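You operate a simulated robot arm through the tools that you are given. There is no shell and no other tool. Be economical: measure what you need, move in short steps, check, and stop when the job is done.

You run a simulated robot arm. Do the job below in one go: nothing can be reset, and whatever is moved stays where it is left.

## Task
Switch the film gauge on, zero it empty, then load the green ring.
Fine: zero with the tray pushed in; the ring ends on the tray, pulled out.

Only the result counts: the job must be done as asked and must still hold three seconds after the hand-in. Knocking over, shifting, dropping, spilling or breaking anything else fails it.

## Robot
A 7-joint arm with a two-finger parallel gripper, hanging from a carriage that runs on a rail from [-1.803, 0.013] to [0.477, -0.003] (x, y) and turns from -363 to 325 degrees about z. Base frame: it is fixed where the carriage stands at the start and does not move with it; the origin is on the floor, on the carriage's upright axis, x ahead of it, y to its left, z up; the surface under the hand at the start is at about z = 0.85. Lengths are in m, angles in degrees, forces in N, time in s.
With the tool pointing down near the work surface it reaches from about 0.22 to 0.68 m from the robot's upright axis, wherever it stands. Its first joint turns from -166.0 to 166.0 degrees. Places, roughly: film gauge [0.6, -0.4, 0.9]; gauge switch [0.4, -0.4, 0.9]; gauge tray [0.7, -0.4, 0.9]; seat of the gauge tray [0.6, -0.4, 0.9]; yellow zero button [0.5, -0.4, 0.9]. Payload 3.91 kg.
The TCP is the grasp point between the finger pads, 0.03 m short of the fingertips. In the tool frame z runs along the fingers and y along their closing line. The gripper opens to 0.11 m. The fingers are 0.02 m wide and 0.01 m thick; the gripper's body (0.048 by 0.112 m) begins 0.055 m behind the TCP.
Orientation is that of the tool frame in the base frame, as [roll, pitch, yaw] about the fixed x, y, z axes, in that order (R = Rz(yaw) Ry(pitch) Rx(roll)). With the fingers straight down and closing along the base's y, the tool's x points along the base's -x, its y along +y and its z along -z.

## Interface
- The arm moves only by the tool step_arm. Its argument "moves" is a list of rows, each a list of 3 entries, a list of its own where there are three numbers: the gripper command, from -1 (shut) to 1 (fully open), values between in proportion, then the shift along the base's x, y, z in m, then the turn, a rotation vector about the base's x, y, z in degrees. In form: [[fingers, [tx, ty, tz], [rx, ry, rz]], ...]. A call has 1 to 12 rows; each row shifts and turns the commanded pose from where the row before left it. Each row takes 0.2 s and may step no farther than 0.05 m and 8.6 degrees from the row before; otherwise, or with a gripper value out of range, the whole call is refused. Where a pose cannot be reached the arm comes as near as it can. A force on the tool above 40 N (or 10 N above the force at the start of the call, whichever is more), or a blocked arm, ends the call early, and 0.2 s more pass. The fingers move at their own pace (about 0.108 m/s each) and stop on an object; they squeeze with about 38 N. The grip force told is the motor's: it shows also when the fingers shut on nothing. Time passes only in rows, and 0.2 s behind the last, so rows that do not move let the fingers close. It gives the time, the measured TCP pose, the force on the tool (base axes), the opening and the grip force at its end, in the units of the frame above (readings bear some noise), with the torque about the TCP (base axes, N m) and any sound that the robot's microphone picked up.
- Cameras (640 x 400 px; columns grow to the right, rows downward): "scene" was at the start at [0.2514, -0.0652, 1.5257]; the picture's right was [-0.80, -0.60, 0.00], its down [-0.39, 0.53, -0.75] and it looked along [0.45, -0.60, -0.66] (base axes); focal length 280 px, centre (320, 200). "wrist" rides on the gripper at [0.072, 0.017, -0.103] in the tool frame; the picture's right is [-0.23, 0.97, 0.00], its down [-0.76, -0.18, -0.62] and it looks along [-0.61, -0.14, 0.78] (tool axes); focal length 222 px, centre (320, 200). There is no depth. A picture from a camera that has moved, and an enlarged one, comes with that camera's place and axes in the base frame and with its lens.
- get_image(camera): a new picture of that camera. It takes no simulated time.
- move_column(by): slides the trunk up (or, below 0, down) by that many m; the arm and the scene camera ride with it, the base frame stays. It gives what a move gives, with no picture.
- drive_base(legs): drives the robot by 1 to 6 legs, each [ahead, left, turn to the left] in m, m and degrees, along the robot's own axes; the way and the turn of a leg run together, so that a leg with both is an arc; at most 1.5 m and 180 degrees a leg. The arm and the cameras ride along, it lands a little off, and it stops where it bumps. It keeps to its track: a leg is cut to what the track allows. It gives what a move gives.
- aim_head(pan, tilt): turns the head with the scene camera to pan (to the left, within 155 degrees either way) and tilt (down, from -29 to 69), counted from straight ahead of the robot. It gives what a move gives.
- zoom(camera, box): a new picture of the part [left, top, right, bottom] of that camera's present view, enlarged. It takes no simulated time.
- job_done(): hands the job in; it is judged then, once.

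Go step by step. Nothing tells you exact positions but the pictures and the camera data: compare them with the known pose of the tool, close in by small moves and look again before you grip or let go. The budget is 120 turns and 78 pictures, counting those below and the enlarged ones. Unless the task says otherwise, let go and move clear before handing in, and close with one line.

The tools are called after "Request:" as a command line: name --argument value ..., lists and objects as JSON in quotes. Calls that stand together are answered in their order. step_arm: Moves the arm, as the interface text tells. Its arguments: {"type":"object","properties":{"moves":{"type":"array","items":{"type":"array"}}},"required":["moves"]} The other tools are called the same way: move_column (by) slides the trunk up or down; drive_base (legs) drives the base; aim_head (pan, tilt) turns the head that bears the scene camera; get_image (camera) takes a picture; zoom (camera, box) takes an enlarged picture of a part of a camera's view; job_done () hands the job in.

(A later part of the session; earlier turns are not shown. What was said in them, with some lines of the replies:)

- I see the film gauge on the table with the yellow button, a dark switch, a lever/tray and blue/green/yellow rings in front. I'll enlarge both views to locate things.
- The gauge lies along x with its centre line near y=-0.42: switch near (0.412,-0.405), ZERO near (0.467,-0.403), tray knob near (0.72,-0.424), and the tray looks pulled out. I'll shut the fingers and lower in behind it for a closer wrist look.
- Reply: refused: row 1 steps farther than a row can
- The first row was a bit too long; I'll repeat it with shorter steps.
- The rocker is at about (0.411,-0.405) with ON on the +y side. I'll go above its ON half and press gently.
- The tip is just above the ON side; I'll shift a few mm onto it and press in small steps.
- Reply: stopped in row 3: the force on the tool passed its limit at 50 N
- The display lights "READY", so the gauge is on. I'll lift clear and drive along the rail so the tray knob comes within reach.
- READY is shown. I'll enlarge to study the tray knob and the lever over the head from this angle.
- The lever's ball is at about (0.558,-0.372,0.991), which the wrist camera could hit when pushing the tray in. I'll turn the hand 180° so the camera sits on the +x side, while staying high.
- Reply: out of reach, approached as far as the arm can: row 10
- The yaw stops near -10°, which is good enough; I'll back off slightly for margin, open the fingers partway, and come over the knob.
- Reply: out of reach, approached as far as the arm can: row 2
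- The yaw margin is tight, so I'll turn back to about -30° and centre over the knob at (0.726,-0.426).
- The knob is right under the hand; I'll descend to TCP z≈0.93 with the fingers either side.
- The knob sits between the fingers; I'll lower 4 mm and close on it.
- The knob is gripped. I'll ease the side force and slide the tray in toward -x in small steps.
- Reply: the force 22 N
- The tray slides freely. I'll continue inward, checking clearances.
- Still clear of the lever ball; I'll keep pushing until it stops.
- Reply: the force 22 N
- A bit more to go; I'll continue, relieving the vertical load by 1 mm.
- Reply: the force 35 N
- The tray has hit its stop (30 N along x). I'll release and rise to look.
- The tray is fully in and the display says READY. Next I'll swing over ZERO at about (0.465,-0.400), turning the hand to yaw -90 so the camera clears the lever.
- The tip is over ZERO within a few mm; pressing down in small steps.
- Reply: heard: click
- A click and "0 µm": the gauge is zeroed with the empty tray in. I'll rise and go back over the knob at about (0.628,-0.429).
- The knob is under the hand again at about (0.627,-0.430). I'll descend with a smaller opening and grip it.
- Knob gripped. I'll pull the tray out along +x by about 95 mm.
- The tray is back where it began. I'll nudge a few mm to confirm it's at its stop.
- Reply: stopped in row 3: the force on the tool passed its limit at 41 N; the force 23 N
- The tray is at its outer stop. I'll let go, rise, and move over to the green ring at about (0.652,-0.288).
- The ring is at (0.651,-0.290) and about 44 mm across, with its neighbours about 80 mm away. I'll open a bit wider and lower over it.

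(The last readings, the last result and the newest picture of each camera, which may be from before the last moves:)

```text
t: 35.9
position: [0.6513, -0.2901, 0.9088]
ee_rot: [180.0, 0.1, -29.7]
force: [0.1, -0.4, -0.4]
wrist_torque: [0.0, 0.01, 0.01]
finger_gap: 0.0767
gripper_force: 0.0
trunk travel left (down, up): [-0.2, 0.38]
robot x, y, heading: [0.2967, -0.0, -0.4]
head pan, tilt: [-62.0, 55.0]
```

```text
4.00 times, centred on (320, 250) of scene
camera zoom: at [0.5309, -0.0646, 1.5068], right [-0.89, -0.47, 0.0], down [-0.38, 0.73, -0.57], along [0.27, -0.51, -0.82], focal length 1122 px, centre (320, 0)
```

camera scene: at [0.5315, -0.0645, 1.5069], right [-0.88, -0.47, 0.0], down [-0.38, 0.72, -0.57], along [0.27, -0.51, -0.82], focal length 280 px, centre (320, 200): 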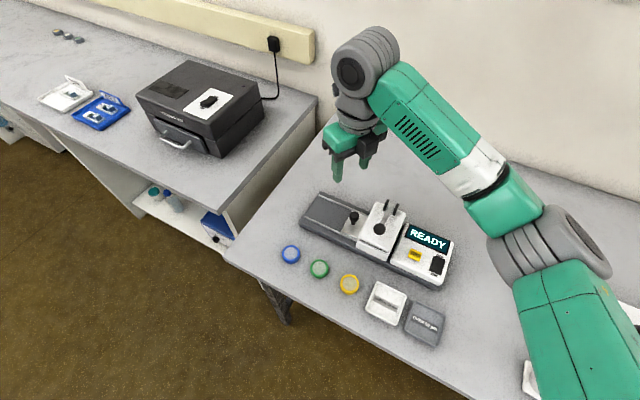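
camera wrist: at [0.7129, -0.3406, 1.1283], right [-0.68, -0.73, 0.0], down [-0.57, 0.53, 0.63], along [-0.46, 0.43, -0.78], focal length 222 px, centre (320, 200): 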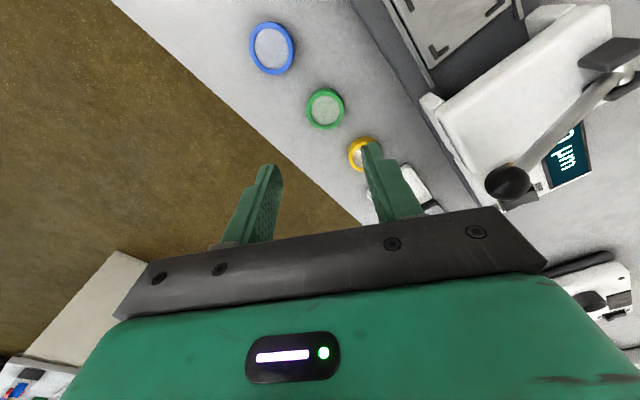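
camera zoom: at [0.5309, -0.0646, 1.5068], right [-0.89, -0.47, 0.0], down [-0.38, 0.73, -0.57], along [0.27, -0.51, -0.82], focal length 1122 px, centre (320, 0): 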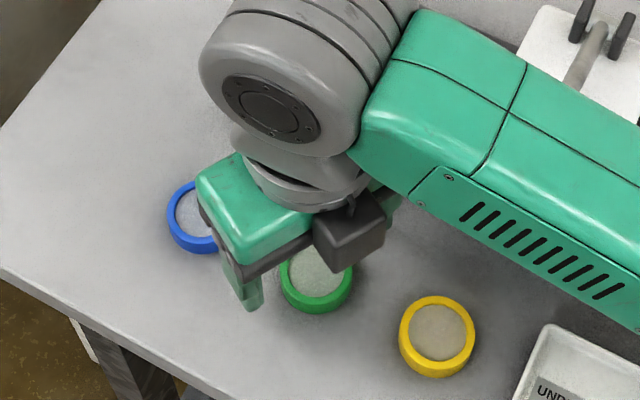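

Centred over the ring. Lowering in small steps to grip height.

Request:
step_arm --moves '[[0.4, [-0.001, 0, -0.012], [0, 0, 0]], [0.4, [0, 0, -0.008], [0, 0, 0]], [0.4, [0, 0, -0.003], [0, 0, 0]], [0.4, [0, 0, 0], [0, 0, 0]]]'

Request:
zoom --camera "wrist" --box '[200, 60, 460, 260]'

```text
t: 36.9
position: [0.6494, -0.2897, 0.8889]
ee_rot: [-179.9, 0.2, -29.8]
force: [-0.1, 1.1, 0.2]
wrist_torque: [0.01, -0.01, 0.01]
finger_gap: 0.077
gripper_force: 0.0
trunk travel left (down, up): [-0.2, 0.38]
robot x, y, heading: [0.2928, -0.0051, -0.3]
head pan, tilt: [-62.0, 55.0]
```

```text
2.00 times, centred on (330, 160) of wrist
camera zoom: at [0.7044, -0.341, 0.9901], right [-0.68, -0.73, 0.0], down [-0.57, 0.53, 0.63], along [-0.46, 0.43, -0.78], focal length 444 px, centre (300, 280)
```

zoom: 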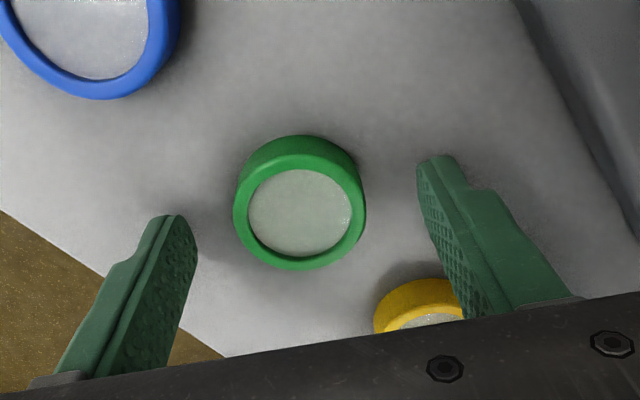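

Aligned; I'll go 3 mm lower and close gently.

Request:
step_arm --moves '[[0.4, [0.001, -0.001, -0.003], [0, 0, 0]], [-0.3, [0, 0, 0], [0, 0, 0]], [-1, [0, 0, 0], [0, 0, 0]], [-1, [0, 0, 0], [0, 0, 0]]]'

Request:
step_arm --moves '[[-1, [0, 0, 0.02], [0, 0, 0]], [-1, [0, 0, 0.04], [0, 0, 0]], [-1, [0, 0, 0.04], [0, 0, 0]], [-1, [0, 0, 0], [0, 0, 0]]]'

Request:
zoom --camera "wrist" --box '[200, 60, 460, 260]'

Request:
get_image --camera "scene"

```text
t: 37.9
position: [0.6507, -0.291, 0.8844]
ee_rot: [-179.9, 0.2, -29.8]
force: [1.2, -0.6, -0.2]
wrist_torque: [-0.01, 0.01, 0.03]
finger_gap: 0.042
gripper_force: 37.8
trunk travel left (down, up): [-0.2, 0.38]
robot x, y, heading: [0.2961, 0.0006, -0.4]
head pan, tilt: [-62.0, 55.0]
```

```text
t: 38.9
position: [0.6501, -0.2913, 0.9853]
ee_rot: [-179.9, 0.2, -29.9]
force: [-0.4, -0.2, 0.5]
wrist_torque: [0.01, 0.0, 0.02]
finger_gap: 0.042
gripper_force: 38.2
trunk travel left (down, up): [-0.2, 0.38]
robot x, y, heading: [0.2982, -0.0028, -0.2]
head pan, tilt: [-62.0, 55.0]
```

```text
2.00 times, centred on (330, 160) of wrist
camera zoom: at [0.7052, -0.3427, 1.0875], right [-0.68, -0.73, 0.0], down [-0.57, 0.53, 0.63], along [-0.46, 0.43, -0.78], focal length 444 px, centre (300, 280)
```

zoom: 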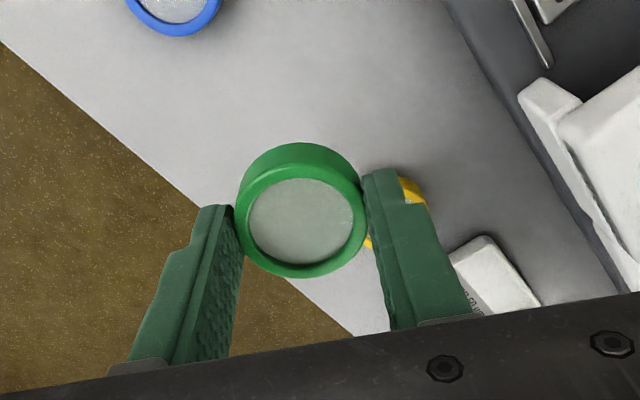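

```text
38 pictures are left
camera scene: at [0.5309, -0.0647, 1.5068], right [-0.89, -0.47, 0.0], down [-0.38, 0.72, -0.57], along [0.27, -0.51, -0.82], focal length 280 px, centre (320, 200)
```

scene: 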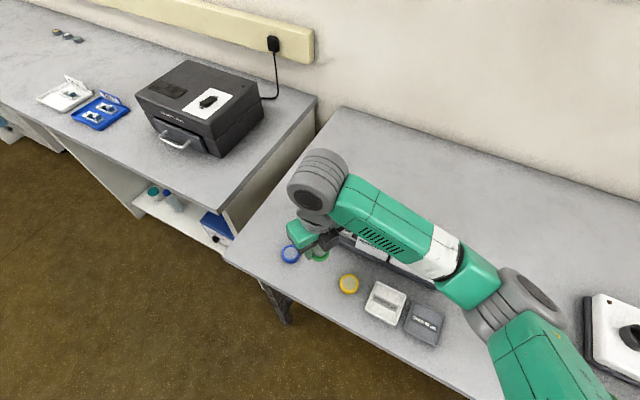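

The ring is held (bottom about 34 mm under the TCP). The seat centre triangulates to about (0.652,-0.424) at z≈0.884; I'll carry the ring over it.

Request:
step_arm --moves '[[-1, [0, -0.03, 0.015], [0, 0, 0]], [-1, [0.001, -0.035, 0], [0, 0, 0]], [-1, [0.001, -0.034, 0], [0, 0, 0]], [-1, [0, -0.034, 0], [0, 0, 0]], [-1, [0, 0, -0.02], [0, 0, 0]], [-1, [0, 0, -0.015], [0, 0, 0]], [-1, [0, 0, 0], [0, 0, 0]]]'

Request:
zoom --camera "wrist" --box '[200, 40, 460, 240]'

Request:
zoom --camera "scene" --box '[280, 160, 440, 280]'

```text
t: 40.5
position: [0.6535, -0.424, 0.9638]
ee_rot: [-180.0, 0.2, -29.8]
force: [-0.3, 0.6, -0.4]
wrist_torque: [0.03, 0.01, 0.0]
finger_gap: 0.0418
gripper_force: 38.5
trunk travel left (down, up): [-0.2, 0.38]
robot x, y, heading: [0.2965, -0.0019, -0.0]
head pan, tilt: [-62.0, 55.0]
```

```text
2.00 times, centred on (330, 140) of wrist
camera zoom: at [0.7079, -0.4746, 1.0668], right [-0.68, -0.73, 0.0], down [-0.57, 0.53, 0.63], along [-0.46, 0.43, -0.78], focal length 444 px, centre (300, 320)
```

zoom: 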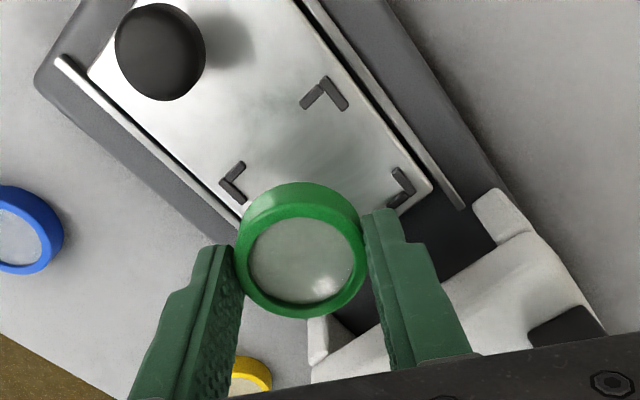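

```text
3.33 times, centred on (360, 220) of scene
camera zoom: at [0.5309, -0.0646, 1.5068], right [-0.89, -0.47, 0.0], down [-0.38, 0.73, -0.57], along [0.27, -0.51, -0.82], focal length 935 px, centre (187, 133)
```

zoom: 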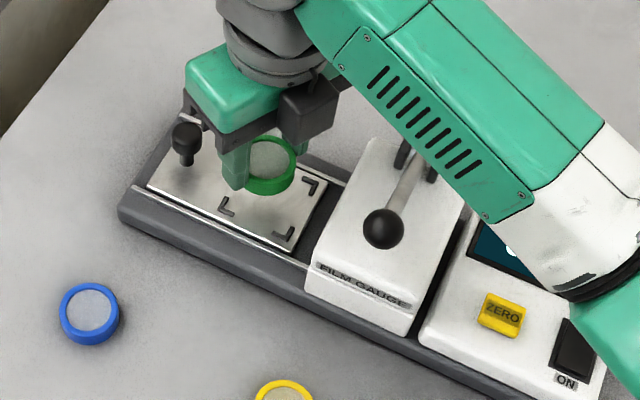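

The seat marks put the centre at about (0.651,-0.427). I'll correct by 3 mm and go lower for a check.

Request:
step_arm --moves '[[-1, [-0.0025, -0.003, -0.01], [0, 0, 0]], [-1, [0, 0, -0.02], [0, 0, 0]], [-1, [0, 0, -0.006], [0, 0, 0]], [-1, [0, 0, 0], [0, 0, 0]]]'

Request:
zoom --camera "wrist" --box '[240, 60, 440, 200]'

Request:
zoom --camera "scene" --box '[310, 180, 390, 235]'

```text
t: 41.5
position: [0.6506, -0.4271, 0.9292]
ee_rot: [-179.9, 0.2, -29.8]
force: [-0.3, -0.5, -0.2]
wrist_torque: [-0.04, 0.0, 0.0]
finger_gap: 0.0419
gripper_force: 38.1
trunk travel left (down, up): [-0.2, 0.38]
robot x, y, heading: [0.2967, 0.0007, -0.3]
head pan, tilt: [-62.0, 55.0]
```

```text
2.86 times, centred on (340, 130) of wrist
camera zoom: at [0.7056, -0.4779, 1.031], right [-0.68, -0.73, 0.0], down [-0.57, 0.53, 0.63], along [-0.46, 0.43, -0.78], focal length 635 px, centre (263, 400)
```

zoom: 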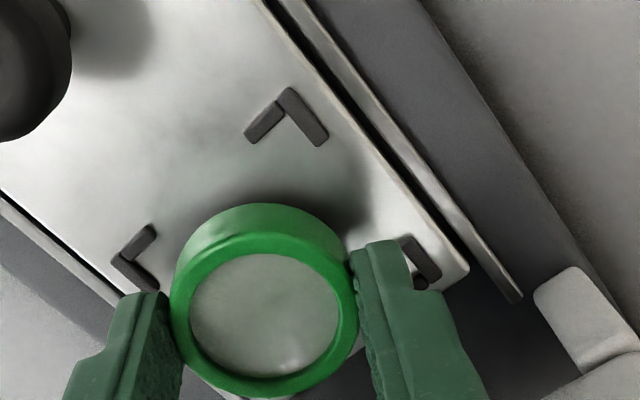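

```text
7.27 times, centred on (350, 208) of scene
camera zoom: at [0.5309, -0.0646, 1.5068], right [-0.89, -0.47, 0.0], down [-0.38, 0.73, -0.57], along [0.27, -0.51, -0.82], focal length 2039 px, centre (102, 146)
```

zoom: 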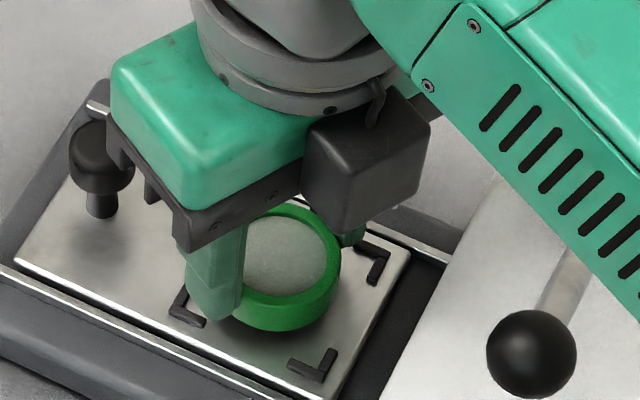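

Marks average to (0.650,-0.4295); I'll shift 2 mm in y and lower to touch-down in tiny steps.

Request:
step_arm --moves '[[-1, [-0.0005, -0.002, -0.004], [0, 0, 0]], [-1, [0, 0, -0.003], [0, 0, 0]], [-1, [0, 0, -0.002], [0, 0, 0]], [-1, [0, 0, 0], [0, 0, 0]]]'

Request:
zoom --camera "wrist" --box '[240, 60, 440, 200]'

Request:
zoom --camera "scene" --box '[310, 180, 390, 235]'

```text
t: 42.5
position: [0.6509, -0.4297, 0.9192]
ee_rot: [-180.0, 0.1, -29.8]
force: [0.0, -0.3, -0.3]
wrist_torque: [0.02, 0.03, 0.03]
finger_gap: 0.0422
gripper_force: 37.6
trunk travel left (down, up): [-0.2, 0.38]
robot x, y, heading: [0.2959, -0.0001, -0.2]
head pan, tilt: [-62.0, 55.0]
```

```text
2.86 times, centred on (340, 130) of wrist
camera zoom: at [0.7052, -0.4802, 1.022], right [-0.68, -0.73, 0.0], down [-0.57, 0.53, 0.63], along [-0.46, 0.43, -0.78], focal length 635 px, centre (263, 400)
```

zoom: 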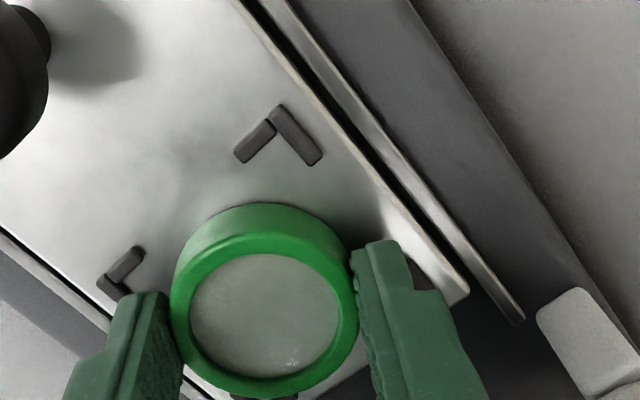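

```text
7.27 times, centred on (350, 208) of scene
camera zoom: at [0.5309, -0.0646, 1.5068], right [-0.89, -0.47, 0.0], down [-0.38, 0.73, -0.57], along [0.27, -0.51, -0.82], focal length 2039 px, centre (102, 146)
```

zoom: 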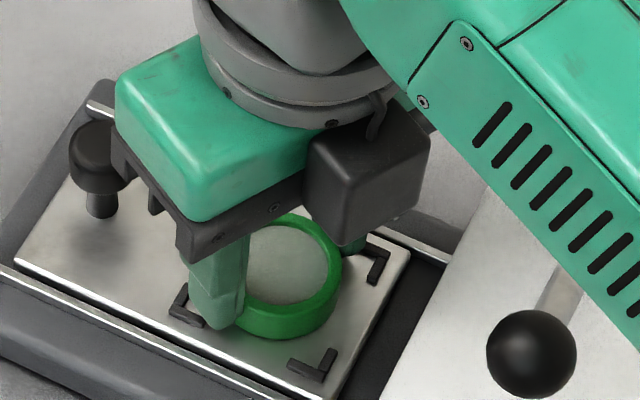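

The ring is centred between the marks and just above the tray. Lowering by millimetres until contact.

Request:
step_arm --moves '[[-1, [0, 0, -0.001], [0, 0, 0]], [-1, [0, 0, -0.001], [0, 0, 0]], [-1, [0, 0, -0.001], [0, 0, 0]], [-1, [0, 0, 0], [0, 0, 0]]]'

```text
t: 43.5
position: [0.6501, -0.4286, 0.9184]
ee_rot: [-180.0, 0.1, -29.8]
force: [-5.2, 6.8, 28.5]
wrist_torque: [0.3, 0.22, -0.04]
finger_gap: 0.0417
gripper_force: 38.2
trunk travel left (down, up): [-0.2, 0.38]
robot x, y, heading: [0.2974, -0.0016, -0.2]
head pan, tilt: [-62.0, 55.0]
```

Contact (28 N upward). I'll ease off 2 mm, open a little and lift straight up.

Request:
step_arm --moves '[[-1, [0, 0, 0.002], [0, 0, 0]], [-0.1, [0, 0, 0], [0, 0, 0]], [-0.1, [0, 0, 0], [0, 0, 0]], [-0.1, [0, 0, 0.008], [0, 0, 0]], [0.1, [0, 0, 0.03], [0, 0, 0]], [0.1, [0, 0, 0.05], [0, 0, 0]], [0.1, [0, 0, 0.05], [0, 0, 0]], [0.1, [0, 0, 0.03], [0, 0, 0]]]'

Request:
get_image --camera "scene"

Request:
zoom --camera "scene" --box '[290, 170, 470, 290]'

Request:
get_image --camera "wrist"

```text
t: 45.3
position: [0.6488, -0.4297, 1.0859]
ee_rot: [180.0, 0.3, -29.7]
force: [0.6, -0.5, -0.3]
wrist_torque: [-0.03, 0.01, -0.01]
finger_gap: 0.06
gripper_force: 0.0
trunk travel left (down, up): [-0.2, 0.38]
robot x, y, heading: [0.2928, -0.0036, -0.6]
head pan, tilt: [-62.0, 55.0]
```

```text
31 pictures are left
camera scene: at [0.5309, -0.0647, 1.5068], right [-0.89, -0.47, 0.0], down [-0.38, 0.72, -0.57], along [0.27, -0.51, -0.82], focal length 280 px, centre (320, 200)
```

scene: 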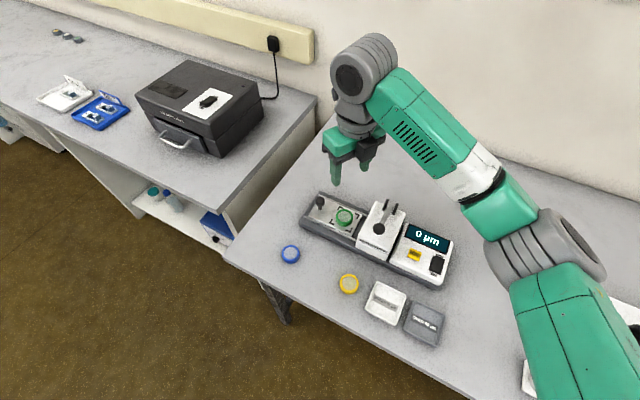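

```text
3.33 times, centred on (380, 230) of scene
camera zoom: at [0.5309, -0.0647, 1.5068], right [-0.89, -0.47, 0.0], down [-0.38, 0.72, -0.57], along [0.27, -0.51, -0.82], focal length 935 px, centre (120, 100)
```

zoom: 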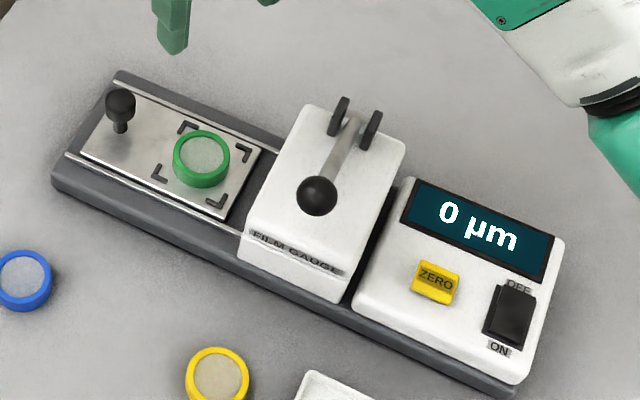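

```text
29 pictures are left
camera wrist: at [0.7048, -0.4797, 1.1886], right [-0.68, -0.73, 0.0], down [-0.57, 0.53, 0.63], along [-0.46, 0.43, -0.78], focal length 222 px, centre (320, 200)
```

wrist: 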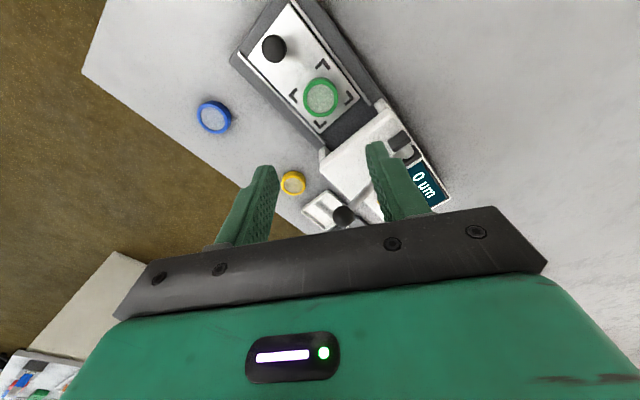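

The green ring sits flat between the seat marks, the tray is pulled out, the display reads 0 µm, and the hand is clear. I'm handing the job in.

Request:
job_done

```text
The job is handed in.
```

The film gauge is switched on and zeroed empty with the tray pushed in (display read 0 µm); the green ring now sits on the seat of the pulled-out tray.
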